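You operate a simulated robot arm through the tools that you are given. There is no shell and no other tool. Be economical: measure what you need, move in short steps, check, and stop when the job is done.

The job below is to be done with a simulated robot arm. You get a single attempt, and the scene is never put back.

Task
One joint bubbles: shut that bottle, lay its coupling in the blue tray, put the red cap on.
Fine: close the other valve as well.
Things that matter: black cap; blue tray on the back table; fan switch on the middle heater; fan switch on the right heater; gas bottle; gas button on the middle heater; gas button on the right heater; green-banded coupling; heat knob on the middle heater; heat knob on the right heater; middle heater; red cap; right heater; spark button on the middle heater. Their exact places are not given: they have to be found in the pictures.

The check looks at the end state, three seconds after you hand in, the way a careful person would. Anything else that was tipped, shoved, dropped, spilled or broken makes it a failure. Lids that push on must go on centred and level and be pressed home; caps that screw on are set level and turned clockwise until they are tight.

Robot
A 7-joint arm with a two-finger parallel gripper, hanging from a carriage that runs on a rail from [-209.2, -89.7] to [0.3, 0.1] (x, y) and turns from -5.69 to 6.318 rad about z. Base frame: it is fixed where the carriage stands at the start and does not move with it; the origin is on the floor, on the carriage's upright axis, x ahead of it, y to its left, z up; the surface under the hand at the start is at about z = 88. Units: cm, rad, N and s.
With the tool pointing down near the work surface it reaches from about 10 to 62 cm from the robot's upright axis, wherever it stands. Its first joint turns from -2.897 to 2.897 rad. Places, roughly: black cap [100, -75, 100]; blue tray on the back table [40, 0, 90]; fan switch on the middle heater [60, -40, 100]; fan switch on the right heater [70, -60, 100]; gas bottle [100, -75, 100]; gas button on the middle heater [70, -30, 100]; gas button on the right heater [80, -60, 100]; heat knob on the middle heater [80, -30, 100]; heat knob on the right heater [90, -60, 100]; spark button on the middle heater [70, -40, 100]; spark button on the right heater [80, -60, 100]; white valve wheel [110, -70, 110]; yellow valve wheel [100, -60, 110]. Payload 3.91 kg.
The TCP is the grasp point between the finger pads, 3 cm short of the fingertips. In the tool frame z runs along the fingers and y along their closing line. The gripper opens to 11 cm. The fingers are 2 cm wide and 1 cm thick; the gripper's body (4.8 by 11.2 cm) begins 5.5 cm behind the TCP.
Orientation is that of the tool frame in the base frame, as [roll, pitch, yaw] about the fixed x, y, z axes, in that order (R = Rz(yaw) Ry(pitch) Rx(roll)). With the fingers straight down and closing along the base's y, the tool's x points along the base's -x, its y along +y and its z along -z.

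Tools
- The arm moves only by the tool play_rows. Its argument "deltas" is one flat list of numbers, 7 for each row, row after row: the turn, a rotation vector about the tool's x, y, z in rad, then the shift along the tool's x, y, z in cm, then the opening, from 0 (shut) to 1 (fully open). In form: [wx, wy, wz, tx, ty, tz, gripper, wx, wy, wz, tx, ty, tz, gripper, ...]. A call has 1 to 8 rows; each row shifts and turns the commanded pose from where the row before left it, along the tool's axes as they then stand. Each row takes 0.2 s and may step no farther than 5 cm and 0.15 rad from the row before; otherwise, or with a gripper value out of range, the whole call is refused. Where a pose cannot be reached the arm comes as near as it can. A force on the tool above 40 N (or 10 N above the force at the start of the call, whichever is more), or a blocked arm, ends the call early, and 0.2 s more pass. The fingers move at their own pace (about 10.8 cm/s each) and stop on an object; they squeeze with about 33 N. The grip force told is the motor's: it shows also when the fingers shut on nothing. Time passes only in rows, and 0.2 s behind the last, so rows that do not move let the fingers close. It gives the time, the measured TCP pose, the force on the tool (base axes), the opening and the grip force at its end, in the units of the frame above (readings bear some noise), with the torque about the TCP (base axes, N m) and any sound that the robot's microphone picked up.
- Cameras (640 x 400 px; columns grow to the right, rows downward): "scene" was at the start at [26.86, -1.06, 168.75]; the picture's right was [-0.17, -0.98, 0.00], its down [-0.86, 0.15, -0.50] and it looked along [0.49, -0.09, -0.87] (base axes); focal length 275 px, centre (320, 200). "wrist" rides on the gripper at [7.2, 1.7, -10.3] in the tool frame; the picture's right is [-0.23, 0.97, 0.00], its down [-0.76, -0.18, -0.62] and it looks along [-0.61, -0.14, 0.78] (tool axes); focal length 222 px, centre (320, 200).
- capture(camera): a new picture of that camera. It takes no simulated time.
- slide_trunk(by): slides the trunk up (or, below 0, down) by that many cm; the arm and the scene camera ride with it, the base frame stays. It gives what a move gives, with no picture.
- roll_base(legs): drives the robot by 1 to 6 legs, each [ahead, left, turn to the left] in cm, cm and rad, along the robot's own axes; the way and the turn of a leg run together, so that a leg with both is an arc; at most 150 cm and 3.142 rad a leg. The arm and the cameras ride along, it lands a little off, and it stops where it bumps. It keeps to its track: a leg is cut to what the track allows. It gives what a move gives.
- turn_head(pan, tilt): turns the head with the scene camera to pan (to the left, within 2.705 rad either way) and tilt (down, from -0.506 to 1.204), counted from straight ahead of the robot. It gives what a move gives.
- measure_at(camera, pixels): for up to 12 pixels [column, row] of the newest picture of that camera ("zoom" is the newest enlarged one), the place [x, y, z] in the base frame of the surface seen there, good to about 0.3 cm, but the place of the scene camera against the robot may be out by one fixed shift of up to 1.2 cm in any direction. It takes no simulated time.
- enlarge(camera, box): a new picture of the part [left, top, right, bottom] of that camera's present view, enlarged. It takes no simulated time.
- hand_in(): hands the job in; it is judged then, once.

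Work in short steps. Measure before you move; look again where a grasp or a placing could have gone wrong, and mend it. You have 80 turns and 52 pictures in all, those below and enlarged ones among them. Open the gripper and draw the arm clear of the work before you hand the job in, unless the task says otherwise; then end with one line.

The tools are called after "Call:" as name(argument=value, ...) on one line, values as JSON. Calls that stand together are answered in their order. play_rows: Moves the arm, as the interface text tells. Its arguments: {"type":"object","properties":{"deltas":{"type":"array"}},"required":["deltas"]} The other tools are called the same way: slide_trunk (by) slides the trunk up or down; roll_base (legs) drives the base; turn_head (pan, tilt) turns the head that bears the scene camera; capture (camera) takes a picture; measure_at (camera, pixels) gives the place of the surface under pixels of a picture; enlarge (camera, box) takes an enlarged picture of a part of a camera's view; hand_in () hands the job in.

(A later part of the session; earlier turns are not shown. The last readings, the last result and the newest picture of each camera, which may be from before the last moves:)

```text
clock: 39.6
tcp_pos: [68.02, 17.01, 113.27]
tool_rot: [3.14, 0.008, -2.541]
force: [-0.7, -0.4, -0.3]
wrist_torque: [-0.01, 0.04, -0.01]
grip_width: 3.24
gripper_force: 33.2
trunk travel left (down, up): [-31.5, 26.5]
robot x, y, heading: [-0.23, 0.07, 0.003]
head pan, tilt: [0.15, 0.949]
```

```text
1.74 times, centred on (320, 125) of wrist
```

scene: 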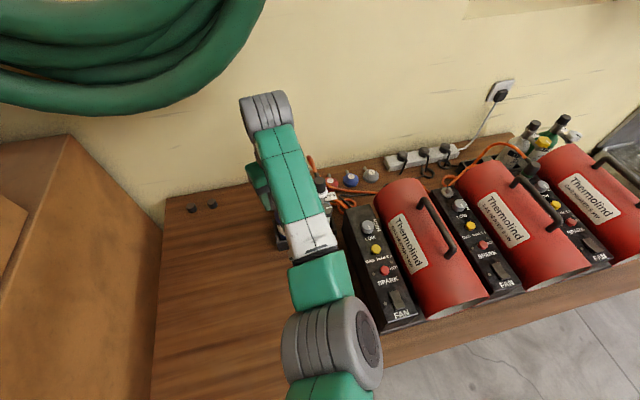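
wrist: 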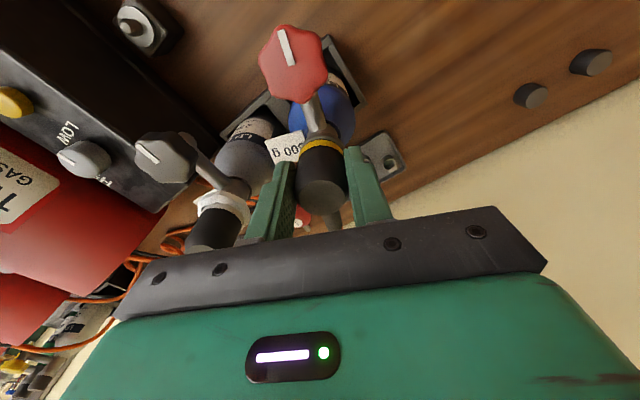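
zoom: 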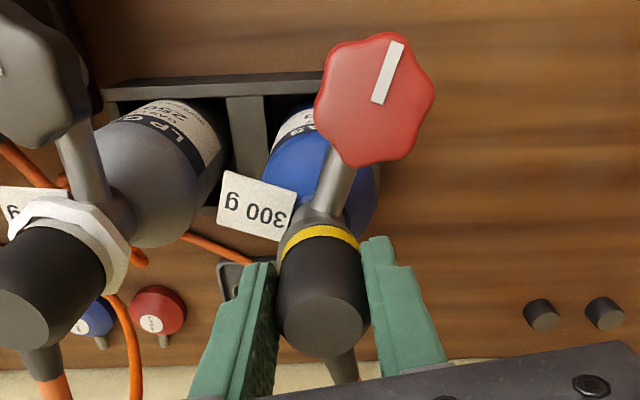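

The bottle stayed still and torque is nil. I'll turn further and then tug up gently to see if it's free.

Call:
play_rows(deltas=[0, 0, -0.15, 0, 0, 0, 0.05, 0, 0, -0.15, 0, 0, 0, 0.05, 0, 0, -0.15, 0, 0, 0, 0.05, 0, 0, -0.15, 0, 0, 0, 0.05, 0, 0, -0.15, 0, 0, 0, 0.05, 0, 0, -0.15, 0, 0, 0, 0.05])

Call:
play_rows(deltas=[0, 0, 0, 0, 0, -0.3, 0.05, 0, 0, 0, 0, 0, 0, 0.05])

Call:
enlarge(camera="wrist", box=[200, 10, 440, 240])

```text
clock: 41.0
tcp_pos: [68.0, 17.06, 113.48]
tool_rot: [-3.137, 0.004, -1.642]
force: [1.0, -1.6, 3.4]
wrist_torque: [-0.13, -0.06, -0.08]
grip_width: 3.26
gripper_force: 32.9
trunk travel left (down, up): [-31.5, 26.5]
robot x, y, heading: [-0.15, 0.24, -0.001]
head pan, tilt: [0.15, 0.949]
```

```text
clock: 41.6
tcp_pos: [67.86, 17.22, 113.66]
tool_rot: [-3.14, 0.004, -1.644]
force: [1.3, -0.6, -1.3]
wrist_torque: [-0.06, -0.04, -0.06]
grip_width: 3.24
gripper_force: 33.3
trunk travel left (down, up): [-31.5, 26.5]
robot x, y, heading: [-0.1, 0.04, 0.0]
head pan, tilt: [0.15, 0.949]
```

```text
1.74 times, centred on (320, 125) of wrist
```

zoom: 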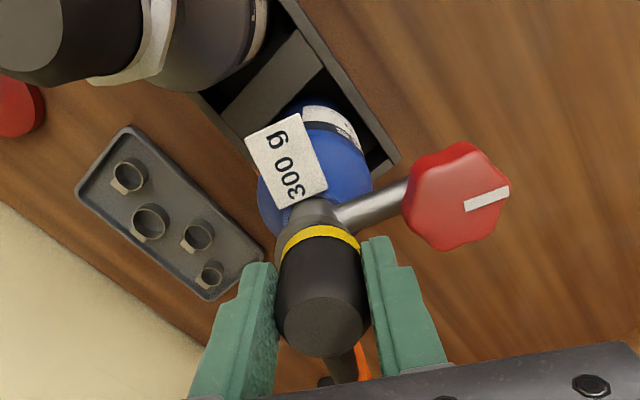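

The coupling turned with the hand (the sleeve is still beneath the palm) while the bottle stayed. I'll lift gently a little more and watch the force.

Call:
play_rows(deltas=[0, 0, 0, 0, 0, -0.4, 0.05, 0, 0, 0, 0, 0, -0.4, 0.05, 0, 0, 0, 0, 0, 0, 0.05])

Call:
enlarge(camera="wrist", box=[200, 10, 440, 240])

```text
clock: 42.4
tcp_pos: [67.95, 17.03, 114.49]
tool_rot: [-3.14, 0.005, -1.645]
force: [0.9, -0.2, -1.6]
wrist_torque: [-0.01, -0.07, -0.01]
grip_width: 3.25
gripper_force: 32.8
trunk travel left (down, up): [-31.5, 26.5]
robot x, y, heading: [-0.19, 0.12, 0.005]
head pan, tilt: [0.15, 0.949]
```

```text
1.74 times, centred on (320, 125) of wrist
```

zoom: 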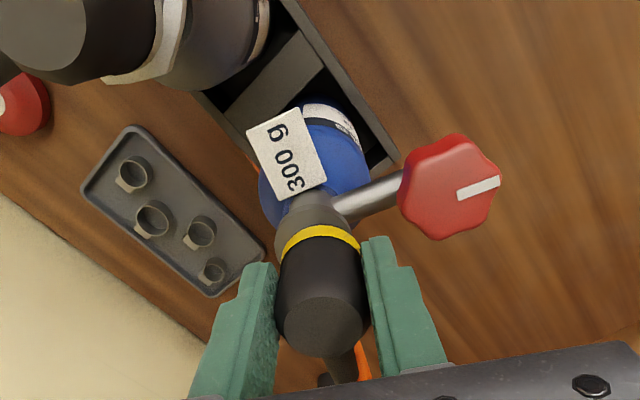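

The force is only about 1.6 N after rising 1.2 cm, so it seems to be free. I'll lift further.

Call:
play_rows(deltas=[0, 0, 0, 0, 0, -1, 0.05, 0, 0, 0, 0, 0, -1, 0.05, 0, 0, 0, 0, 0, 0, 0.05])

Call:
enlarge(camera="wrist", box=[200, 10, 440, 240])

```text
clock: 43.2
tcp_pos: [68.08, 17.18, 116.37]
tool_rot: [-3.138, 0.005, -1.645]
force: [0.0, 0.1, -0.6]
wrist_torque: [0.02, -0.02, 0.01]
grip_width: 3.25
gripper_force: 33.0
trunk travel left (down, up): [-31.5, 26.5]
robot x, y, heading: [0.12, -0.01, 0.002]
head pan, tilt: [0.15, 0.949]
```

```text
1.74 times, centred on (320, 125) of wrist
```

zoom: 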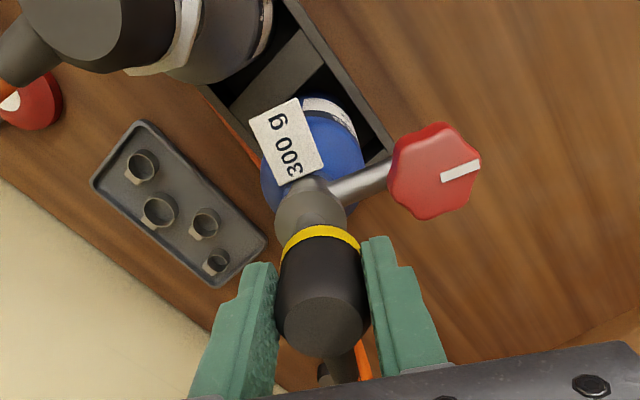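

The coupling is off the neck. I'll raise it to about z=124, then carry it back towards the robot, passing above the red wheel.

Call:
play_rows(deltas=[0, 0, 0, 0, 0, -4, 0.05, 0, 0, 0, 0, 0, -4, 0.05, 0, 0, 0, 0.5, 4, 0, 0.05, 0, 0, 0, 0.5, 4, 0, 0.05, 0, 0, 0, 1, 4, 0, 0.05, 0, 0, 0, 0, 0, 0, 0.05])

Call:
capture(camera="scene")

```text
clock: 44.6
tcp_pos: [67.48, 18.13, 124.85]
tool_rot: [-3.137, 0.003, -1.646]
force: [0.2, 0.0, -1.4]
wrist_torque: [-0.03, 0.03, -0.01]
grip_width: 3.24
gripper_force: 33.1
out of reach, approached as far as the arm can: row 3, 4, 5
trunk travel left (down, up): [-31.5, 26.5]
robot x, y, heading: [-0.16, -0.43, -0.003]
head pan, tilt: [0.15, 0.949]
```

```text
18 pictures are left
```

scene: 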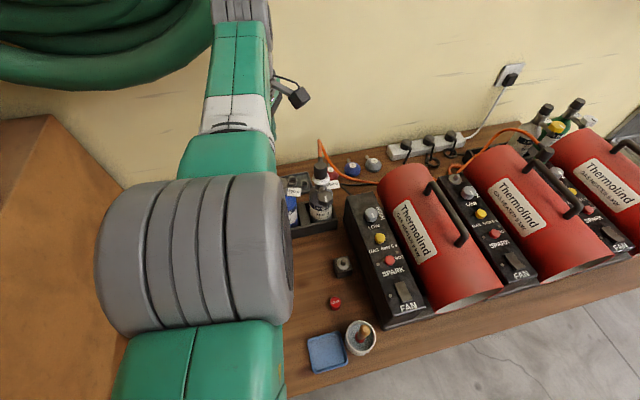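

The arm couldn't retract in this wrist orientation. I'll turn the hand back clockwise (coupling in the air) and see where it goes.

Call:
play_rows(deltas=[0, 0, 0.15, 0, 0, 0, 0.05, 0, 0, 0.15, 0, 0, 0, 0.05, 0, 0, 0, 0, 0, 0, 0.05])

```text
clock: 45.4
tcp_pos: [67.44, 17.99, 124.87]
tool_rot: [-3.14, 0.006, -1.946]
force: [0.7, -0.1, -1.3]
wrist_torque: [-0.04, -0.02, 0.0]
grip_width: 3.25
gripper_force: 33.2
trunk travel left (down, up): [-31.5, 26.5]
robot x, y, heading: [0.13, 0.05, -0.002]
head pan, tilt: [0.15, 0.949]
```

The hand follows. I'll retract now with yaw near −2.0.

Call:
play_rows(deltas=[0, 0, 0.1, 0, 0, 0, 0.05, 0, 0, 0, -1, 4, 0, 0.05, 0, 0, 0, -1, 4, 0, 0.05, 0, 0, 0, 0, 0, 0, 0.05])

```text
clock: 46.4
tcp_pos: [65.19, 24.87, 125.52]
tool_rot: [-3.141, 0.003, -2.046]
force: [0.2, 0.9, -1.4]
wrist_torque: [-0.01, -0.01, 0.03]
grip_width: 3.24
gripper_force: 32.4
out of reach, approached as far as the arm can: row 2, 3
trunk travel left (down, up): [-31.5, 26.5]
robot x, y, heading: [0.04, 0.22, -0.0]
head pan, tilt: [0.15, 0.949]
```

Radius seems stuck at ~69.8 cm, which suggests a straight-arm singularity. I'll try a purely radial inward step.

Call:
play_rows(deltas=[0, 0, 0, 3.5, 3.1, 0, 0.05, 0, 0, 0, 3.5, 3.1, 0, 0.05, 0, 0, 0, 0, 0, 0, 0.05])

```text
clock: 47.2
tcp_pos: [65.25, 24.85, 125.64]
tool_rot: [-3.14, 0.005, -2.047]
force: [-0.4, 0.3, -1.5]
wrist_torque: [0.02, 0.02, -0.01]
grip_width: 3.25
gripper_force: 33.2
out of reach, approached as far as the arm can: row 1, 2
trunk travel left (down, up): [-31.5, 26.5]
robot x, y, heading: [0.28, 0.03, -0.002]
head pan, tilt: [0.15, 0.949]
```

Still stuck; the last joint may be near its limit. I'll turn the hand back to yaw ≈ π, then try inward.

Call:
play_rows(deltas=[0, 0, 0.15, 0, 0, 0, 0.05, 0, 0, 0.15, 0, 0, 0, 0.05, 0, 0, 0.15, 0, 0, 0, 0.05, 0, 0, 0.15, 0, 0, 0, 0.05, 0, 0, 0.15, 0, 0, 0, 0.05, 0, 0, 0.15, 0, 0, 0, 0.05, 0, 0, 0.15, 0, 0, 0, 0.05])

Call:
play_rows(deltas=[0, 0, 0, 4, -1.5, 0, 0.05, 0, 0, 0, 4, -1.5, 0, 0.05, 0, 0, 0, 0, 0, 0, 0.05])

```text
clock: 48.8
tcp_pos: [65.38, 25.13, 125.56]
tool_rot: [3.138, 0.005, -3.097]
force: [-0.4, 0.1, -0.7]
wrist_torque: [0.01, 0.03, -0.01]
grip_width: 3.23
gripper_force: 33.6
trunk travel left (down, up): [-31.5, 26.5]
robot x, y, heading: [-0.1, -0.21, -0.008]
head pan, tilt: [0.15, 0.949]
```

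```text
clock: 49.6
tcp_pos: [65.32, 24.94, 125.99]
tool_rot: [3.138, 0.003, -3.095]
force: [0.2, 0.3, -1.6]
wrist_torque: [-0.02, 0.01, -0.01]
grip_width: 3.25
gripper_force: 33.9
out of reach, approached as far as the arm can: row 1, 2
trunk travel left (down, up): [-31.5, 26.5]
robot x, y, heading: [-0.14, -0.16, -0.002]
head pan, tilt: [0.15, 0.949]
```

Same radius, so it's a stretched-elbow singularity. I'll tilt the fingers outward slightly so the wrist folds inward, then retract.

Call:
play_rows(deltas=[0, -0.15, 0, 0, 0, 0, 0.05, 0, -0.15, 0, 0, 0, 0, 0.05, 0, 0, 0, 4, -1.5, 0, 0.05, 0, 0, 0, 4, -1.5, 0, 0.05, 0, 0, 0, 0, 0, 0, 0.05])

```text
clock: 50.8
tcp_pos: [70.88, 26.81, 125.09]
tool_rot: [3.139, 0.305, -3.096]
force: [-1.3, 0.4, -1.1]
wrist_torque: [-0.03, 0.01, 0.03]
grip_width: 3.22
gripper_force: 33.5
out of reach, approached as far as the arm can: row 1, 2, 3, 4
trunk travel left (down, up): [-31.5, 26.5]
robot x, y, heading: [0.06, 0.1, 0.001]
head pan, tilt: [0.15, 0.949]
```

The wrist is stuck on the reach sphere. Lowering toward shoulder level should bring it inside the sphere, so I'll undo the tilt, drop 7 cm (clear of the rack, at y≈25) and retract.

Call:
play_rows(deltas=[0, 0.15, 0, 0, 0, 0, 0.05, 0, 0.15, 0, 0, 0, 0, 0.05, 0, 0, 0, 0, 0, 3.5, 0.05, 0, 0, 0, 0, 0, 3.5, 0.05, 0, 0, 0, 1.5, -0.5, 0, 0.05, 0, 0, 0, 3, -1, 0, 0.05, 0, 0, 0, 0, 0, 0, 0.05])

```text
clock: 52.4
tcp_pos: [65.59, 25.03, 117.11]
tool_rot: [3.137, 0.005, -3.094]
force: [-0.7, -0.1, -0.4]
wrist_torque: [-0.03, 0.0, 0.02]
grip_width: 3.23
gripper_force: 32.6
out of reach, approached as far as the arm can: row 1, 2, 5, 6
trunk travel left (down, up): [-31.5, 26.5]
robot x, y, heading: [0.19, -0.23, -0.003]
head pan, tilt: [0.15, 0.949]
```

It reached the lower pose but still refuses to go inward, so some joint is probably in an awkward configuration after the big twist. I'll turn the hand further clockwise and test inward again.

Call:
play_rows(deltas=[0, 0, 0.15, 0, 0, 0, 0.05, 0, 0, 0.15, 0, 0, 0, 0.05, 0, 0, 0.15, 0, 0, 0, 0.05, 0, 0, 0.15, 0, 0, 0, 0.05, 0, 0, 0.15, 0, 0, 0, 0.05, 0, 0, 0, 1.2, -2.8, 0, 0.05, 0, 0, 0, 1.2, -2.8, 0, 0.05])

Call:
capture(camera="scene")

```text
clock: 54.0
tcp_pos: [65.57, 25.2, 116.92]
tool_rot: [3.135, -0.001, 2.439]
force: [0.0, 0.5, -1.2]
wrist_torque: [0.0, -0.02, -0.01]
grip_width: 3.22
gripper_force: 32.6
out of reach, approached as far as the arm can: row 6, 7
trunk travel left (down, up): [-31.5, 26.5]
robot x, y, heading: [0.15, -0.06, 0.004]
head pan, tilt: [0.15, 0.949]
```

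```text
17 pictures are left
```

scene: 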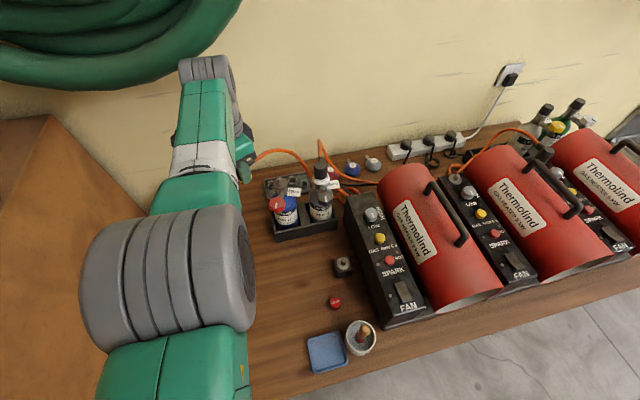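

Still stuck, so I'll use the base instead: raise the trunk a bit and drive the robot back and to the right so the coupling moves toward the tray.

Call:
slide_trunk(by=5)

Call:
roll_base(legs=[[-10, 0, 0]])

```text
clock: 54.9
tcp_pos: [65.53, 25.12, 122.0]
tool_rot: [3.137, -0.001, 2.438]
force: [-0.1, 0.2, -1.3]
wrist_torque: [0.01, 0.03, 0.01]
grip_width: 3.24
gripper_force: 32.8
trunk travel left (down, up): [-36.5, 21.5]
robot x, y, heading: [0.07, -0.23, -0.002]
head pan, tilt: [0.15, 0.949]
```

```text
clock: 56.0
tcp_pos: [57.28, 21.75, 121.88]
tool_rot: [3.136, -0.001, 2.441]
force: [1.0, 1.1, -2.2]
wrist_torque: [0.0, -0.02, 0.0]
grip_width: 3.23
gripper_force: 33.4
trunk travel left (down, up): [-36.5, 21.5]
robot x, y, heading: [-8.49, -3.57, 0.003]
head pan, tilt: [0.15, 0.949]
```

The rail is one line (direction about (0.92,0.39)). I'll test inward arm motion once more here, away from the hose and rack.

Call:
play_rows(deltas=[0, 0, 0, 1.9, -3.5, 0, 0.05, 0, 0, 0, 1.9, -3.5, 0, 0.05, 0, 0, 0, 1.9, -3.5, 0, 0.05])

```text
clock: 56.9
tcp_pos: [57.13, 21.59, 121.88]
tool_rot: [3.136, 0.001, 2.442]
force: [-0.4, -0.1, -2.2]
wrist_torque: [-0.03, 0.04, 0.02]
grip_width: 3.24
gripper_force: 33.1
out of reach, approached as far as the arm can: row 1, 2, 3
trunk travel left (down, up): [-36.5, 21.5]
robot x, y, heading: [-8.68, -3.73, 0.002]
head pan, tilt: [0.15, 0.949]
```

No change. I'll roll back along the rail by 25.7 cm and turn the base so that the coupling comes over the tray.

Call:
roll_base(legs=[[-23.6, -10.1, 0], [0, 0, -0.15]])

Call:
capture(camera="scene")

Call:
capture(camera="wrist")

```text
clock: 59.3
tcp_pos: [36.65, 2.51, 121.99]
tool_rot: [3.136, 0.001, 2.303]
force: [-0.2, 0.4, -1.2]
wrist_torque: [-0.02, 0.0, 0.02]
grip_width: 3.22
gripper_force: 32.8
trunk travel left (down, up): [-36.5, 21.5]
robot x, y, heading: [-31.84, -13.89, -0.136]
head pan, tilt: [0.15, 0.949]
```

```text
16 pictures are left
```

scene: 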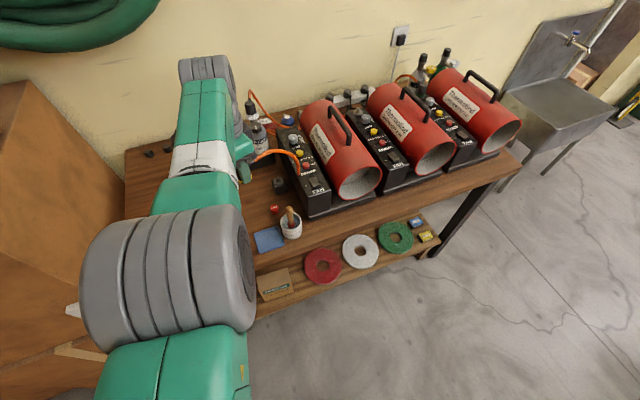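

```text
15 pictures are left
```

wrist: 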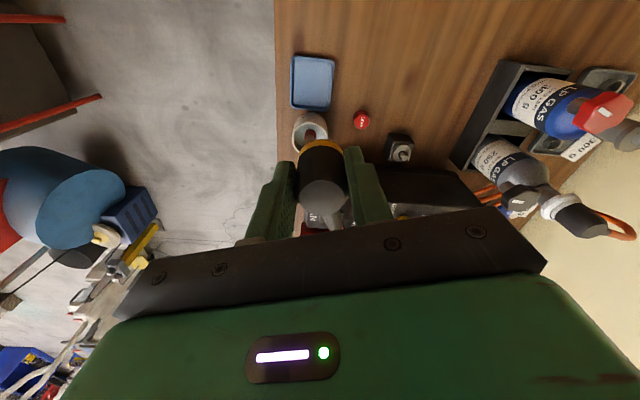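

The coupling is over the tray area with the tray at about (312,82). I'll measure the tray's corners, bowl, brush, cap and bottle in this view.

Call:
measure_at(camera="wrist", pixels=[[312, 82], [292, 56], [333, 60], [292, 106], [330, 109], [300, 122], [312, 128], [361, 120], [322, 165], [320, 190], [322, 145], [338, 212]])

Call:
enlarge(camera="wrist", box=[250, 30, 400, 240])

```text
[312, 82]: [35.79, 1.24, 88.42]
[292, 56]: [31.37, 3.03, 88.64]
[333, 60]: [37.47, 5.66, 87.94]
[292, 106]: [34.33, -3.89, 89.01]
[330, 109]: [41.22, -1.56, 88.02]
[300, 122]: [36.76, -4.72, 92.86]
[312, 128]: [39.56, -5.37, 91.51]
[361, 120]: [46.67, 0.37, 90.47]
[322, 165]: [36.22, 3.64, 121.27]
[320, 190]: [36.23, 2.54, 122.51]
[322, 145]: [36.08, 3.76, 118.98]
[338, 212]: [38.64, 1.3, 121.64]
```

```text
1.90 times, centred on (325, 135) of wrist
```

zoom: 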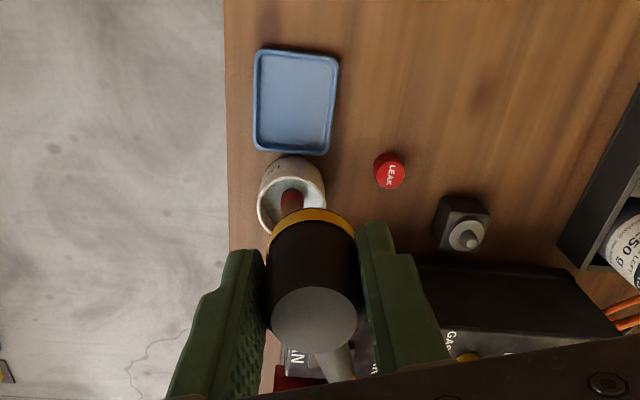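

Tray centre is about (36.2,1.0), floor z≈88.4, rim ≈89. I'll turn the hand counter-clockwise to yaw ≈ −2.2 so the hose points away from the bowl and the hand clears the brush.

Call:
play_rows(deltas=[0, 0, -0.148, 0, 0, 0, 0.05, 0, 0, -0.148, 0, 0, 0, 0.05, 0, 0, -0.148, 0, 0, 0, 0.05, 0, 0, -0.148, 0, 0, 0, 0.05, 0, 0, -0.148, 0, 0, 0, 0.05, 0, 0, -0.148, 0, 0, 0, 0.05, 0, 0, -0.148, 0, 0, 0, 0.05, 0, 0, -0.148, 0, 0, 0, 0.05])

Call:
play_rows(deltas=[0, 0, -0.148, 0, 0, 0, 0.05, 0, 0, -0.148, 0, 0, 0, 0.05, 0, 0, -0.148, 0, 0, 0, 0.05, 0, 0, -0.148, 0, 0, 0, 0.05, 0, 0, 0, 0, 0, 0, 0.05])

Call:
slide_trunk(by=-15)

```text
clock: 61.1
tcp_pos: [36.65, 2.43, 122.0]
tool_rot: [3.14, 0.003, -2.792]
force: [0.0, 0.2, -2.0]
wrist_torque: [0.0, 0.01, 0.01]
grip_width: 3.23
gripper_force: 32.9
trunk travel left (down, up): [-36.5, 21.5]
robot x, y, heading: [-31.86, -13.45, -0.133]
head pan, tilt: [0.15, 0.949]
```

```text
clock: 62.3
tcp_pos: [36.69, 2.24, 121.93]
tool_rot: [-3.14, 0.005, -2.203]
force: [0.3, -0.3, -0.9]
wrist_torque: [-0.02, -0.01, 0.01]
grip_width: 3.23
gripper_force: 32.8
trunk travel left (down, up): [-36.5, 21.5]
robot x, y, heading: [-31.7, -13.17, -0.136]
head pan, tilt: [0.15, 0.949]
```

```text
clock: 64.1
tcp_pos: [36.65, 2.42, 106.98]
tool_rot: [-3.14, 0.006, -2.202]
force: [-0.6, -0.4, -0.1]
wrist_torque: [0.01, -0.03, -0.04]
grip_width: 3.27
gripper_force: 33.0
trunk travel left (down, up): [-21.5, 36.5]
robot x, y, heading: [-31.48, -13.79, -0.138]
head pan, tilt: [0.15, 0.949]
```

I'll nudge toward the tray centre with the arm, then lower the trunk to a TCP height of about 95 and look.

Call:
play_rows(deltas=[0, 0, 0, 0.74, -0.85, 0, 0.05, 0, 0, 0, 0, 0, 0, 0.05])

Call:
slide_trunk(by=-11)

Call:
capture(camera="wrist")

```text
clock: 64.7
tcp_pos: [36.93, 1.27, 107.0]
tool_rot: [-3.14, 0.005, -2.204]
force: [0.2, 0.2, -2.0]
wrist_torque: [0.0, 0.03, 0.02]
grip_width: 3.24
gripper_force: 32.8
trunk travel left (down, up): [-21.5, 36.5]
robot x, y, heading: [-31.97, -13.56, -0.138]
head pan, tilt: [0.15, 0.949]
```

```text
clock: 66.1
tcp_pos: [37.01, 1.16, 95.98]
tool_rot: [-3.14, 0.005, -2.202]
force: [0.5, 0.1, -1.6]
wrist_torque: [-0.02, 0.0, 0.05]
grip_width: 3.24
gripper_force: 32.6
trunk travel left (down, up): [-10.5, 47.5]
robot x, y, heading: [-32.01, -13.54, -0.134]
head pan, tilt: [0.15, 0.949]
```

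```text
13 pictures are left
```

wrist: 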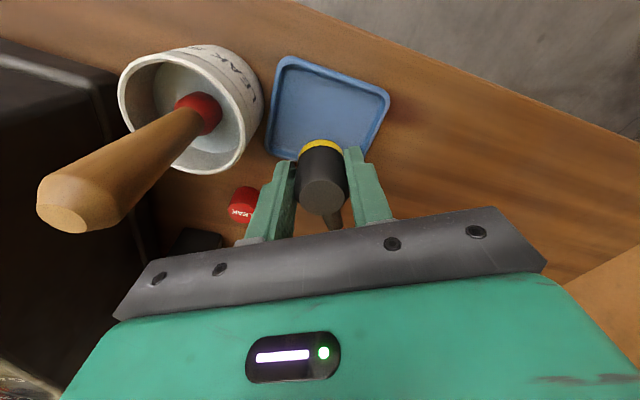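

Clear of the brush and over the tray. I'll lower the last 3.2 cm.

Call:
slide_trunk(by=-3.3)

Call:
capture(camera="wrist")

```text
clock: 66.8
tcp_pos: [37.0, 1.21, 92.68]
tool_rot: [-3.139, 0.005, -2.203]
force: [0.2, -0.2, -1.5]
wrist_torque: [-0.02, 0.03, 0.01]
grip_width: 3.22
gripper_force: 33.3
trunk travel left (down, up): [-7.2, 50.8]
robot x, y, heading: [-31.89, -13.77, -0.136]
head pan, tilt: [0.15, 0.949]
```

```text
12 pictures are left
```

wrist: 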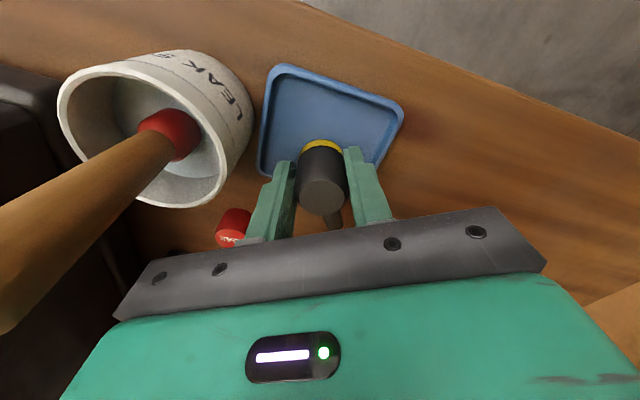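

The coupling is about 0.8 cm off centre toward the back. I'll shift it with a tiny base move along the rail, then lower a touch.

Call:
roll_base(legs=[[-0.7, -0.41, 0]])

Call:
slide_trunk(by=-0.5)

```text
clock: 67.6
tcp_pos: [36.16, 0.91, 92.71]
tool_rot: [-3.139, 0.002, -2.204]
force: [-0.1, -1.6, -1.9]
wrist_torque: [-0.04, -0.03, 0.0]
grip_width: 3.22
gripper_force: 33.0
trunk travel left (down, up): [-7.2, 50.8]
robot x, y, heading: [-32.45, -14.36, -0.137]
head pan, tilt: [0.15, 0.949]
```

```text
clock: 68.1
tcp_pos: [36.12, 0.99, 92.7]
tool_rot: [3.141, 0.006, -2.203]
force: [-1.6, -0.8, 2.8]
wrist_torque: [0.05, 0.06, -0.01]
grip_width: 3.24
gripper_force: 32.5
trunk travel left (down, up): [-6.8, 51.2]
robot x, y, heading: [-32.5, -14.08, -0.139]
head pan, tilt: [0.15, 0.949]
stopped: the force on the tool passed its limit at 46 N (the readings are from after the stop); the commanded pose is now the measured one
```

It touches the tray floor now. I'll open modestly, then raise the trunk straight up.

Call:
play_rows(deltas=[0, 0, 0, 0, 0, 0, 0.4, 0, 0, 0, 0, 0, 0, 0.4, 0, 0, 0, 0, 0, 0, 0.4])

Call:
slide_trunk(by=8)

Call:
capture(camera="wrist")

```text
clock: 68.9
tcp_pos: [36.25, 0.92, 92.7]
tool_rot: [-3.14, 0.007, -2.202]
force: [0.3, 0.3, -0.2]
wrist_torque: [-0.02, 0.03, -0.01]
grip_width: 4.42
gripper_force: 0.1
trunk travel left (down, up): [-6.8, 51.2]
robot x, y, heading: [-32.49, -13.75, -0.135]
head pan, tilt: [0.15, 0.949]
```

```text
clock: 70.0
tcp_pos: [36.19, 0.9, 100.67]
tool_rot: [-3.14, 0.006, -2.204]
force: [0.4, -1.0, 0.8]
wrist_torque: [0.0, 0.0, -0.01]
grip_width: 4.4
gripper_force: 0.0
trunk travel left (down, up): [-14.8, 43.2]
robot x, y, heading: [-32.28, -14.12, -0.138]
head pan, tilt: [0.15, 0.949]
```

```text
11 pictures are left
```

wrist: 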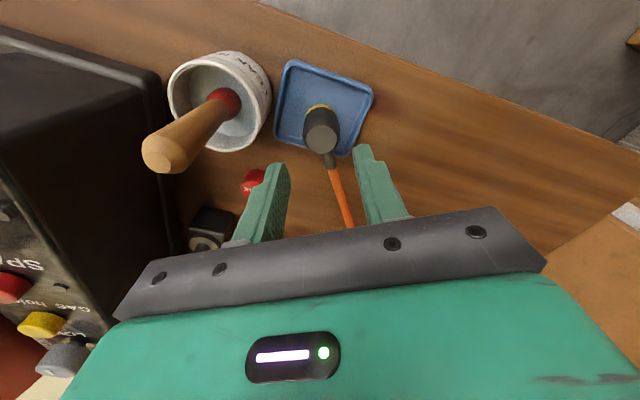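

The coupling stands upright in the blue tray. I'll raise the trunk for clearance and try freeing the arm's inward motion with a lift-plus-inward move.

Call:
slide_trunk(by=14)

Call:
play_rows(deltas=[0, 0, 0, 0, 0, -4.5, 0.4, 0, 0, 0, 0, 0, -4.5, 0.4, 0, 0, 0, 0, 0, -4.5, 0.4, 0, 0, 0, 0, 0, -4.5, 0.4, 0, 0, 0, 3, 2.5, 0, 0.4, 0, 0, 0, 3, 2.5, 0, 0.4, 0, 0, 0, 3, 2.5, 0, 0.4])

```text
clock: 71.7
tcp_pos: [36.27, 0.92, 114.63]
tool_rot: [-3.14, 0.007, -2.203]
force: [0.0, -0.7, -0.1]
wrist_torque: [-0.01, -0.01, 0.0]
grip_width: 4.42
gripper_force: 0.0
trunk travel left (down, up): [-28.8, 29.2]
robot x, y, heading: [-32.46, -14.01, -0.135]
head pan, tilt: [0.15, 0.949]
```

```text
clock: 73.3
tcp_pos: [34.31, 0.5, 132.43]
tool_rot: [-3.14, 0.007, -2.201]
force: [0.1, 0.0, 0.5]
wrist_torque: [-0.01, -0.01, 0.0]
grip_width: 4.41
gripper_force: 0.0
out of reach, approached as far as the arm can: row 3, 4, 5, 6, 7
trunk travel left (down, up): [-28.8, 29.2]
robot x, y, heading: [-32.84, -13.93, -0.133]
head pan, tilt: [0.15, 0.949]
```

Now r≈68.7 after climbing the sphere. I'll come straight down at that radius, which is inside the sphere, and try inward again.

Call:
play_rows(deltas=[0, 0, 0, 0, 0, 4.5, 0.4, 0, 0, 0, 0, 0, 4.5, 0.4, 0, 0, 0, 0, 0, 4.5, 0.4, 0, 0, 0, 2, 1.7, 0, 0.4, 0, 0, 0, 3, 2.5, 0, 0.4, 0, 0, 0, 3, 2.5, 0, 0.4])

```text
clock: 74.7
tcp_pos: [23.87, -2.01, 118.99]
tool_rot: [3.14, 0.006, -2.205]
force: [-0.1, 0.2, -0.5]
wrist_torque: [-0.02, 0.01, 0.04]
grip_width: 4.4
gripper_force: 0.2
trunk travel left (down, up): [-28.8, 29.2]
robot x, y, heading: [-32.54, -13.93, -0.133]
head pan, tilt: [0.15, 0.949]
```

The arm is free again. I'll raise the trunk back up, drive forward to the front end of the rail and restore the heading.

Call:
slide_trunk(by=8)

Call:
roll_base(legs=[[30.5, 18.2, 0], [0, 0, 0.135], [5, 2, 0]])

```text
clock: 75.9
tcp_pos: [23.99, -1.97, 127.38]
tool_rot: [-3.141, 0.007, -2.203]
force: [0.0, -0.3, -0.8]
wrist_torque: [0.0, 0.02, -0.02]
grip_width: 4.4
gripper_force: 0.1
trunk travel left (down, up): [-36.8, 21.2]
robot x, y, heading: [-32.17, -14.05, -0.137]
head pan, tilt: [0.15, 0.949]
```

```text
clock: 79.3
tcp_pos: [54.6, 18.78, 127.16]
tool_rot: [-3.14, 0.006, -2.081]
force: [0.3, 0.8, -1.1]
wrist_torque: [-0.02, 0.0, 0.01]
grip_width: 4.39
gripper_force: 0.1
trunk travel left (down, up): [-36.8, 21.2]
robot x, y, heading: [0.2, 0.44, -0.008]
head pan, tilt: [0.15, 0.949]
cut short: leg 3
```

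Base is back at the front. I'll turn the hand to yaw ≈ π and look at the bottle neck from here.

Call:
play_rows(deltas=[0, 0, 0.15, 0, 0, 0, 0.6, 0, 0, 0.15, 0, 0, 0, 0.6, 0, 0, 0.15, 0, 0, 0, 0.6, 0, 0, 0.15, 0, 0, 0, 0.6, 0, 0, 0.15, 0, 0, 0, 0.6, 0, 0, 0.15, 0, 0, 0, 0.6, 0, 0, 0.15, 0, 0, 0, 0.6, 0, 0, 0, 0, -2, 0, 0.6])

Call:
enlarge(camera="wrist", box=[240, 120, 400, 240])

```text
clock: 81.1
tcp_pos: [54.52, 16.92, 127.25]
tool_rot: [3.136, 0.005, -3.131]
force: [-0.6, 0.3, -0.2]
wrist_torque: [-0.04, 0.0, 0.02]
grip_width: 6.62
gripper_force: 0.2
trunk travel left (down, up): [-36.8, 21.2]
robot x, y, heading: [0.33, 0.24, -0.012]
head pan, tilt: [0.15, 0.949]
```

```text
3.33 times, centred on (320, 180) of wrist
```

zoom: 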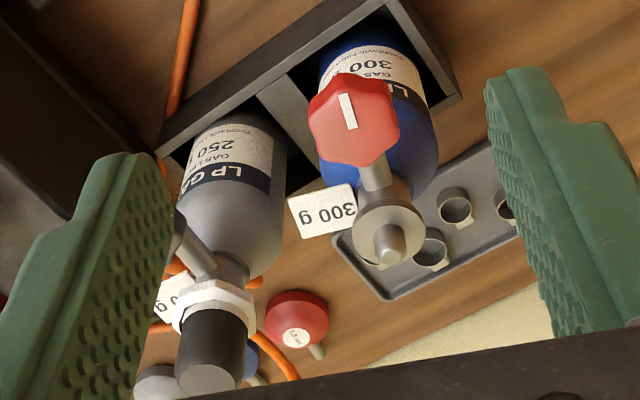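

The neck now shows a flange with a spigot at zoom (388,240). I'll measure it.

Call:
measure_at(camera="zoom", pixels=[[388, 250], [388, 240], [372, 240], [405, 243], [365, 215], [418, 225], [388, 210], [385, 265], [410, 250], [349, 120], [320, 210], [375, 180]])

```text
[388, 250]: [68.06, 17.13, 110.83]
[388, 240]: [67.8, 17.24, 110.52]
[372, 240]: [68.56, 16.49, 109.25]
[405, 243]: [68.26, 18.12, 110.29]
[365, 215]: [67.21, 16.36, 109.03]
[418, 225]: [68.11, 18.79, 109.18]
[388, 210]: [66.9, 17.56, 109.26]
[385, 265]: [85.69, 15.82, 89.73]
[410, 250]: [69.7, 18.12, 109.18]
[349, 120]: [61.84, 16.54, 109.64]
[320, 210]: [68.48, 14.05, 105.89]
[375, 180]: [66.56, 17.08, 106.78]
```

Spigot axis ≈ (68.2,17.3), tip z≈110.8, flange z≈109.2. Now I'll go over the red cap at (46.8,0.4).

Call:
play_rows(deltas=[0, 0, 0, 2.5, -4, 0, 0.6, 0, 0, 0, 2.5, -4, 0, 0.6, 0, 0, 0, 2.7, -4, 0, 0.6, 0, 0, 0, 0, -4.5, 0, 0.6, 0, 0, 0, 0, 0, 4.8, 0.6, 0, 0, 0, 0, 0, 4.8, 0.6, 0, 0, 0, 0, 0, 4.8, 0.6, 0, 0, 0, 0, 0, 4.8, 0.6])

Call:
capture(camera="wrist")

```text
clock: 82.9
tcp_pos: [47.56, 0.54, 107.98]
tool_rot: [3.137, 0.004, -3.129]
force: [0.8, 0.8, 0.1]
wrist_torque: [0.0, 0.0, -0.01]
grip_width: 6.63
gripper_force: 0.1
trunk travel left (down, up): [-36.8, 21.2]
robot x, y, heading: [0.15, 0.33, -0.013]
head pan, tilt: [0.15, 0.949]
```

```text
9 pictures are left
```

wrist: 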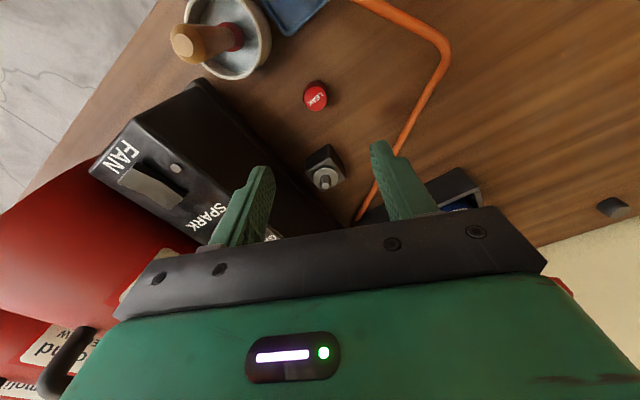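

The cap is at (315,95). I'll measure it along with the heater edge and the hose nearby.

Call:
measure_at(camera="wrist", pixels=[[317, 97], [306, 97], [327, 96], [317, 86], [317, 108], [195, 85], [250, 150], [205, 110], [408, 130], [445, 60], [320, 160], [322, 92]])

Call:
enlarge(camera="wrist", box=[285, 70, 349, 120])

```text
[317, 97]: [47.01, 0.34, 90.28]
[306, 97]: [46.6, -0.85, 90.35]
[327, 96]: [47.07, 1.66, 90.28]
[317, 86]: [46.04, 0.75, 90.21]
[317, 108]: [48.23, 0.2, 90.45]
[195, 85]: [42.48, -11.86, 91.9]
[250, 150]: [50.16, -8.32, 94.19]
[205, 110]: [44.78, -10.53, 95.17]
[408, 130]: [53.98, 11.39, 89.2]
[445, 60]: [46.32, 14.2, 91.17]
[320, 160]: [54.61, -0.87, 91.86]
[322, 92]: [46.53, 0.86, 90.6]
```

```text
8.00 times, centred on (317, 95) of wrist
```

zoom: 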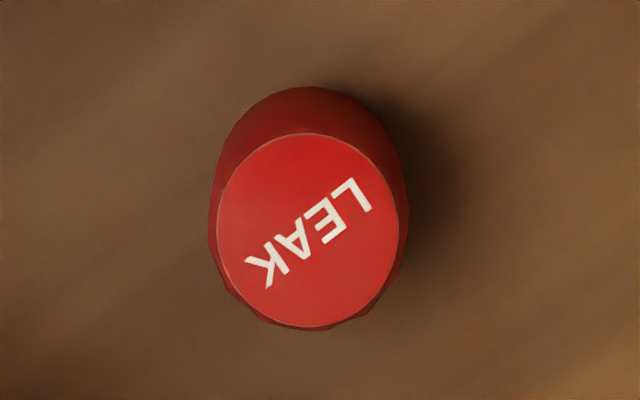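

Cap centre (47.0,0.38), top 90.4, about 2.5 cm wide and 2.1 tall. I'll descend to TCP z≈92.0 and grip.

Call:
play_rows(deltas=[0, 0, 0, 0.5, -0.15, 4, 0.5, 0, 0, 0, 0, 0, 4, 0.5, 0, 0, 0, 0, 0, 4, 0.5, 0, 0, 0, 0, 0, 4, 0.5, 0, 0, 0, 0, 0, 0, 0.5, 0, 0, 0, 0, 0, 0, 0.05, 0, 0, 0, 0, 0, 0, 0.05, 0, 0, 0, 0, 0, 0, 0.05])

Call:
capture(camera="wrist")

```text
clock: 84.7
tcp_pos: [47.11, 0.29, 91.97]
tool_rot: [3.136, 0.005, -3.129]
force: [-0.7, 1.3, 0.3]
wrist_torque: [0.01, -0.01, 0.02]
grip_width: 2.72
gripper_force: 33.4
trunk travel left (down, up): [-36.8, 21.2]
robot x, y, heading: [-0.04, 0.24, -0.016]
head pan, tilt: [0.15, 0.949]
```

```text
7 pictures are left
```

wrist: 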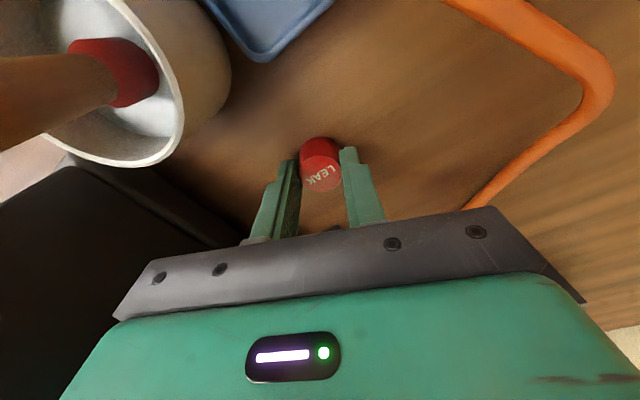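

Cap is gripped at 2.7 cm. I'll lift it straight up, then carry it to the front of the bottle.

Call:
play_rows(deltas=[0, 0, 0, 0, 0, -4.9, 0.05, 0, 0, 0, 0, 0, -4.9, 0.05, 0, 0, 0, 0, 0, -4.9, 0.05, 0, 0, 0, 0, 0, -4.9, 0.05, 0, 0, 0, 0, 0, -4.9, 0.05, 0, 0, 0, 0, 0, -4.9, 0.05, 0, 0, 0, 0, 0, -2, 0.05, 0, 0, 0, 0, 0, 0, 0.05])

Call:
play_rows(deltas=[0, 0, 0, -3.4, 3, 0, 0.05, 0, 0, 0, -3.4, 3, 0, 0.05, 0, 0, 0, -3.4, 3, 0, 0.05, 0, 0, 0, -3.4, 3, 0, 0.05, 0, 0, 0, -3.4, 3, 0, 0.05, 0, 0, 0, -2, 2, 0, 0.05, 0, 0, 0, 0, 0, 0, 0.05])

```text
clock: 86.5
tcp_pos: [46.61, 0.03, 123.33]
tool_rot: [3.137, 0.004, -3.128]
force: [0.0, 0.5, 0.6]
wrist_torque: [-0.02, 0.0, 0.0]
grip_width: 2.72
gripper_force: 32.8
trunk travel left (down, up): [-36.8, 21.2]
robot x, y, heading: [0.14, 0.02, -0.015]
head pan, tilt: [0.15, 0.949]
```

```text
clock: 88.1
tcp_pos: [65.49, 17.14, 123.5]
tool_rot: [3.136, 0.005, -3.128]
force: [-0.2, 0.2, -0.6]
wrist_torque: [0.02, 0.0, 0.01]
grip_width: 2.72
gripper_force: 32.7
trunk travel left (down, up): [-36.8, 21.2]
robot x, y, heading: [0.23, -0.33, -0.009]
head pan, tilt: [0.15, 0.949]
```

Now I'll pre-rotate the hand counter-clockwise about 1.35 rad here, for screwing room.

Call:
play_rows(deltas=[0, 0, -0.15, 0, 0, 0, 0.05, 0, 0, -0.15, 0, 0, 0, 0.05, 0, 0, -0.15, 0, 0, 0, 0.05, 0, 0, -0.15, 0, 0, 0, 0.05, 0, 0, -0.15, 0, 0, 0, 0.05, 0, 0, -0.15, 0, 0, 0, 0.05, 0, 0, -0.15, 0, 0, 0, 0.05, 0, 0, -0.15, 0, 0, 0, 0.05])

Call:
play_rows(deltas=[0, 0, -0.15, 0, 0, 0, 0.05, 0, 0, 0, 0, 0, 0, 0.05])

Call:
capture(camera="wrist")

```text
clock: 89.9
tcp_pos: [65.36, 17.23, 123.5]
tool_rot: [-3.139, 0.005, -1.926]
force: [0.0, 0.8, 0.3]
wrist_torque: [0.03, 0.02, 0.01]
grip_width: 2.73
gripper_force: 33.2
trunk travel left (down, up): [-36.8, 21.2]
robot x, y, heading: [0.21, 0.18, -0.01]
head pan, tilt: [0.15, 0.949]
```

```text
clock: 90.5
tcp_pos: [65.53, 17.26, 123.49]
tool_rot: [-3.138, 0.004, -1.779]
force: [0.3, -0.6, 0.0]
wrist_torque: [0.0, 0.02, 0.04]
grip_width: 2.71
gripper_force: 33.1
trunk travel left (down, up): [-36.8, 21.2]
robot x, y, heading: [0.13, -0.46, -0.012]
head pan, tilt: [0.15, 0.949]
```

```text
6 pictures are left
```

wrist: 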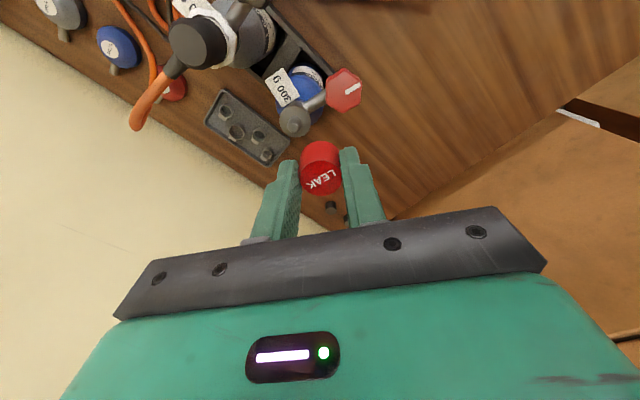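

The flange and spigot are visible at about (295,121). I'll measure them from this second angle along with the cap in hand.

Call:
measure_at(camera="wrist", pixels=[[297, 128], [297, 124], [300, 130], [283, 120], [308, 118], [295, 108], [295, 135], [290, 114], [321, 182], [310, 182], [333, 182], [344, 90]])

Call:
enlarge(camera="wrist", box=[260, 80, 356, 140])

```text
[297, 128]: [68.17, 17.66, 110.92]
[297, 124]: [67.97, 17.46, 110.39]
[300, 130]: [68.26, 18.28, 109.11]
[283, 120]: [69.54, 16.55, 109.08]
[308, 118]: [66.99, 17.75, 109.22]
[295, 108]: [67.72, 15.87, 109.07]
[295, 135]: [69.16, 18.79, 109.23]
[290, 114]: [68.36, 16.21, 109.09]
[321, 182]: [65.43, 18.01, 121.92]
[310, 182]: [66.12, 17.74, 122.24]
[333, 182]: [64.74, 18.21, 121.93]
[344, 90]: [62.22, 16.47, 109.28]
```

```text
6.67 times, centred on (308, 110) of wrist
```

zoom: 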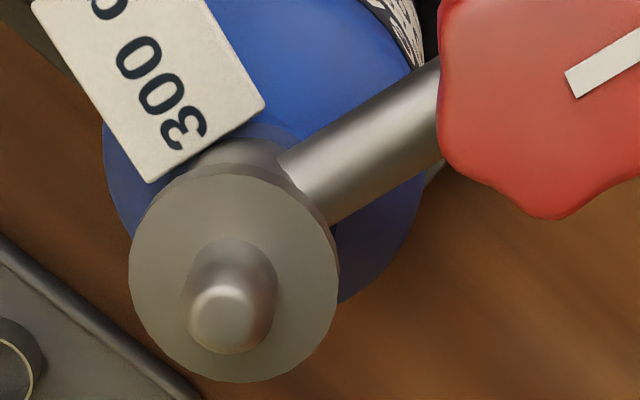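

Measuring flange rim points and spigot tip in the enlarged picture for a precise axis.

Call:
measure_at(camera="zoom", pixels=[[140, 262], [330, 275], [225, 180], [245, 375], [160, 210], [310, 345], [300, 205], [165, 345], [228, 320], [215, 315], [240, 315], [228, 345]])

```text
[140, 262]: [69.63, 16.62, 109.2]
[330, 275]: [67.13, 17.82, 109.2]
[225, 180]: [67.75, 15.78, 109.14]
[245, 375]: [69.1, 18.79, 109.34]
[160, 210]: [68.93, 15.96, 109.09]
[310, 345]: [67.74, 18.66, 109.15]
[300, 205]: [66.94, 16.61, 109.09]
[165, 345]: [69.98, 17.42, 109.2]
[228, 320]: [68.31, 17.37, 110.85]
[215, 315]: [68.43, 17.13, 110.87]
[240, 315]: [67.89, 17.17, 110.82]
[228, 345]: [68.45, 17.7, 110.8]
```

The axis averages to (68.37,17.25). I'll check how the cap sits relative to the TCP by measuring its top disc's edges.

Call:
measure_at(camera="wrist", pixels=[[321, 164], [321, 167], [321, 170], [321, 174], [321, 178], [321, 186], [321, 190], [321, 193], [304, 176], [338, 176], [312, 165], [330, 165]])

```text
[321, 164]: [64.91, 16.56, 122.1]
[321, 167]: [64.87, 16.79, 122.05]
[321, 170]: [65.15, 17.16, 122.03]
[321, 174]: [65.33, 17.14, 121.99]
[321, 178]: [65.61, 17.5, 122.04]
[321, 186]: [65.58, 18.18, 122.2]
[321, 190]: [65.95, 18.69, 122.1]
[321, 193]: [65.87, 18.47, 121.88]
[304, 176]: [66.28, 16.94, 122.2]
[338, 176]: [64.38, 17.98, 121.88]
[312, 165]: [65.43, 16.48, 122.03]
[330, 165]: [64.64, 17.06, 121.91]
```

Relative to the cap, the spigot lies at about (+2.95,−0.17). I'll make that move with the arm, dropping slightly, and check for reach flags.

Call:
play_rows(deltas=[0, 0, 0, -0.22, -1.46, 0.7, 0.05, 0, 0, 0, -0.22, -1.46, 0.7, 0.05, 0, 0, 0, 0, 0, 0, 0.05, 0, 0, 0, 0, 0, 0, 0.05])

Call:
slide_trunk(by=-5)

Call:
capture(camera="wrist")

```text
clock: 91.5
tcp_pos: [68.36, 17.21, 121.98]
tool_rot: [-3.138, 0.006, -1.779]
force: [-0.7, 0.7, 0.2]
wrist_torque: [0.0, -0.02, 0.04]
grip_width: 2.71
gripper_force: 33.2
trunk travel left (down, up): [-36.8, 21.2]
robot x, y, heading: [-0.24, -0.09, -0.017]
head pan, tilt: [0.15, 0.949]
```

```text
clock: 92.4
tcp_pos: [68.36, 17.24, 116.94]
tool_rot: [-3.139, 0.004, -1.78]
force: [-0.4, 0.1, 0.4]
wrist_torque: [0.02, 0.01, 0.02]
grip_width: 2.75
gripper_force: 32.8
trunk travel left (down, up): [-31.8, 26.2]
robot x, y, heading: [-0.1, 0.19, -0.013]
head pan, tilt: [0.15, 0.949]
```

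```text
4 pictures are left
```

wrist: 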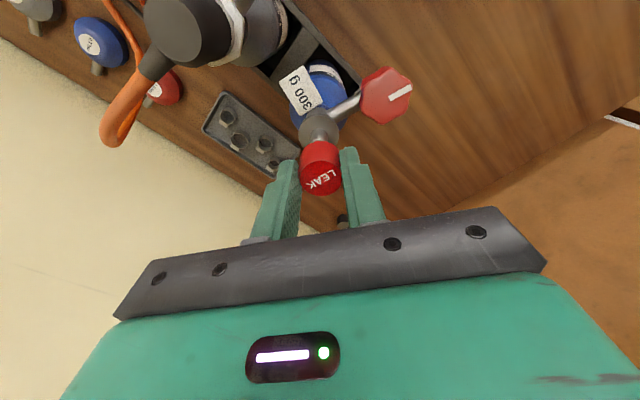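

Not flagged and TCP reads (68.36,17.24). I'll measure the cap and flange together from here to verify alignment.

Call:
measure_at(camera="wrist", pixels=[[318, 109], [303, 118], [333, 117], [302, 128], [336, 126], [321, 165], [321, 168], [321, 190], [321, 193], [306, 176], [336, 176], [321, 178]])

```text
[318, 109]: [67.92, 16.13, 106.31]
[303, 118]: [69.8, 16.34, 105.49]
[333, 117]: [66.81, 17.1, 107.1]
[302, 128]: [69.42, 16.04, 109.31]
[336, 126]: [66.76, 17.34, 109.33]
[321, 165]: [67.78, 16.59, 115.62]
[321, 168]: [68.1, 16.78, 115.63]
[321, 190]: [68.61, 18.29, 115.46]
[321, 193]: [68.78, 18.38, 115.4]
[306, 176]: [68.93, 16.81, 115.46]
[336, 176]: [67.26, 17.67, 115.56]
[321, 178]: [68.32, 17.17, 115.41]
```

Cap centre is about (68.2,17.35) against the axis (68.37,17.25), within measuring error. I'll lower by trunk until the cap meets the spigot (bottom at ~113.3 now, tip at 110.85).

Call:
slide_trunk(by=-2.2)

Call:
play_rows(deltas=[0, 0, 0, -0.03, -0.08, 0.2, 0.05, 0, 0, 0, 0, 0, 0.2, 0.05, 0, 0, 0, 0, 0, 0.2, 0.05, 0, 0, 0, 0, 0, 0, 0.05])

```text
clock: 93.1
tcp_pos: [68.37, 17.22, 114.81]
tool_rot: [-3.137, 0.003, -1.78]
force: [-0.6, -0.4, -0.2]
wrist_torque: [0.02, -0.01, 0.01]
grip_width: 2.71
gripper_force: 33.1
trunk travel left (down, up): [-29.6, 28.4]
robot x, y, heading: [-0.17, -0.31, -0.014]
head pan, tilt: [0.15, 0.949]
```

```text
clock: 94.1
tcp_pos: [68.3, 17.21, 114.09]
tool_rot: [-3.137, 0.005, -1.78]
force: [0.3, 0.7, 0.3]
wrist_torque: [0.0, 0.01, 0.02]
grip_width: 2.73
gripper_force: 32.9
trunk travel left (down, up): [-29.6, 28.4]
robot x, y, heading: [0.26, 0.3, -0.013]
head pan, tilt: [0.15, 0.949]
```

The cap bottom is now past the spigot tip without force, so it's centred. I'll continue down gently to contact.

Call:
play_rows(deltas=[0, 0, 0, 0, 0, 0.2, 0.05, 0, 0, 0, 0, 0, 0.2, 0.05, 0, 0, 0, 0, 0, 0.2, 0.05, 0, 0, 0, 0, 0, 0, 0.05])

Call:
play_rows(deltas=[0, 0, 0, 0, 0, 0.15, 0.05, 0, 0, 0, 0, 0, 0.15, 0.05, 0, 0, 0, 0, 0, 0, 0.05])

```text
clock: 95.1
tcp_pos: [68.3, 17.11, 113.71]
tool_rot: [-3.138, 0.005, -1.781]
force: [-0.3, 0.1, -0.4]
wrist_torque: [-0.04, 0.0, -0.01]
grip_width: 2.69
gripper_force: 33.2
trunk travel left (down, up): [-29.6, 28.4]
robot x, y, heading: [-0.03, -0.56, -0.015]
head pan, tilt: [0.15, 0.949]
```

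```text
clock: 95.9
tcp_pos: [68.32, 17.2, 113.17]
tool_rot: [-3.137, 0.004, -1.779]
force: [-0.2, -1.7, -1.1]
wrist_torque: [-0.02, 0.01, 0.0]
grip_width: 2.71
gripper_force: 33.3
trunk travel left (down, up): [-29.6, 28.4]
robot x, y, heading: [0.1, -0.37, -0.014]
head pan, tilt: [0.15, 0.949]
```

Still no contact force at TCP z≈113.3, so I'll go a little further.

Call:
play_rows(deltas=[0, 0, 0, 0, 0, 0.15, 0.05, 0, 0, 0, 0, 0, 0.15, 0.05, 0, 0, 0, 0, 0, 0, 0.05])

```text
clock: 96.7
tcp_pos: [68.45, 17.21, 112.91]
tool_rot: [-3.137, 0.007, -1.78]
force: [-3.9, -1.3, 12.1]
wrist_torque: [-0.07, 0.26, -0.01]
grip_width: 2.71
gripper_force: 33.1
trunk travel left (down, up): [-29.6, 28.4]
robot x, y, heading: [-0.04, -0.35, -0.015]
head pan, tilt: [0.15, 0.949]
```

Contact with 12 N at z≈112.9. Now I'll screw clockwise with a tiny downward feed.

Call:
play_rows(deltas=[0, 0, 0.15, 0, 0, 0.01, 0.05, 0, 0, 0.15, 0, 0, 0.01, 0.05, 0, 0, 0.15, 0, 0, 0.01, 0.05, 0, 0, 0.15, 0, 0, 0.01, 0.05, 0, 0, 0.15, 0, 0, 0.01, 0.05, 0, 0, 0.15, 0, 0, 0.01, 0.05, 0, 0, 0.15, 0, 0, 0.01, 0.05, 0, 0, 0.15, 0, 0, 0.01, 0.05])

```text
clock: 98.5
tcp_pos: [68.48, 17.23, 112.94]
tool_rot: [3.137, 0.007, -2.981]
force: [2.3, -2.6, 13.3]
wrist_torque: [-0.19, -0.05, 0.02]
grip_width: 2.72
gripper_force: 33.2
trunk travel left (down, up): [-29.6, 28.4]
robot x, y, heading: [-0.11, -0.1, -0.009]
head pan, tilt: [0.15, 0.949]
```

Turned 1.2 rad with no torque yet; I'll keep turning.

Call:
play_rows(deltas=[0, 0, 0.15, 0, 0, 0.01, 0.05, 0, 0, 0.15, 0, 0, 0.01, 0.05, 0, 0, 0.15, 0, 0, 0.01, 0.05, 0, 0, 0.15, 0, 0, 0.01, 0.05, 0, 0, 0.15, 0, 0, 0.01, 0.05, 0, 0, 0.15, 0, 0, 0.01, 0.05, 0, 0, 0.15, 0, 0, 0.01, 0.05, 0, 0, 0.15, 0, 0, 0.01, 0.05])

```text
clock: 100.3
tcp_pos: [68.47, 17.29, 112.97]
tool_rot: [3.133, -0.002, 2.103]
force: [1.3, 2.6, 15.7]
wrist_torque: [-0.13, -0.12, 0.07]
grip_width: 2.72
gripper_force: 33.2
trunk travel left (down, up): [-29.6, 28.4]
robot x, y, heading: [0.23, -0.09, -0.012]
head pan, tilt: [0.15, 0.949]
```

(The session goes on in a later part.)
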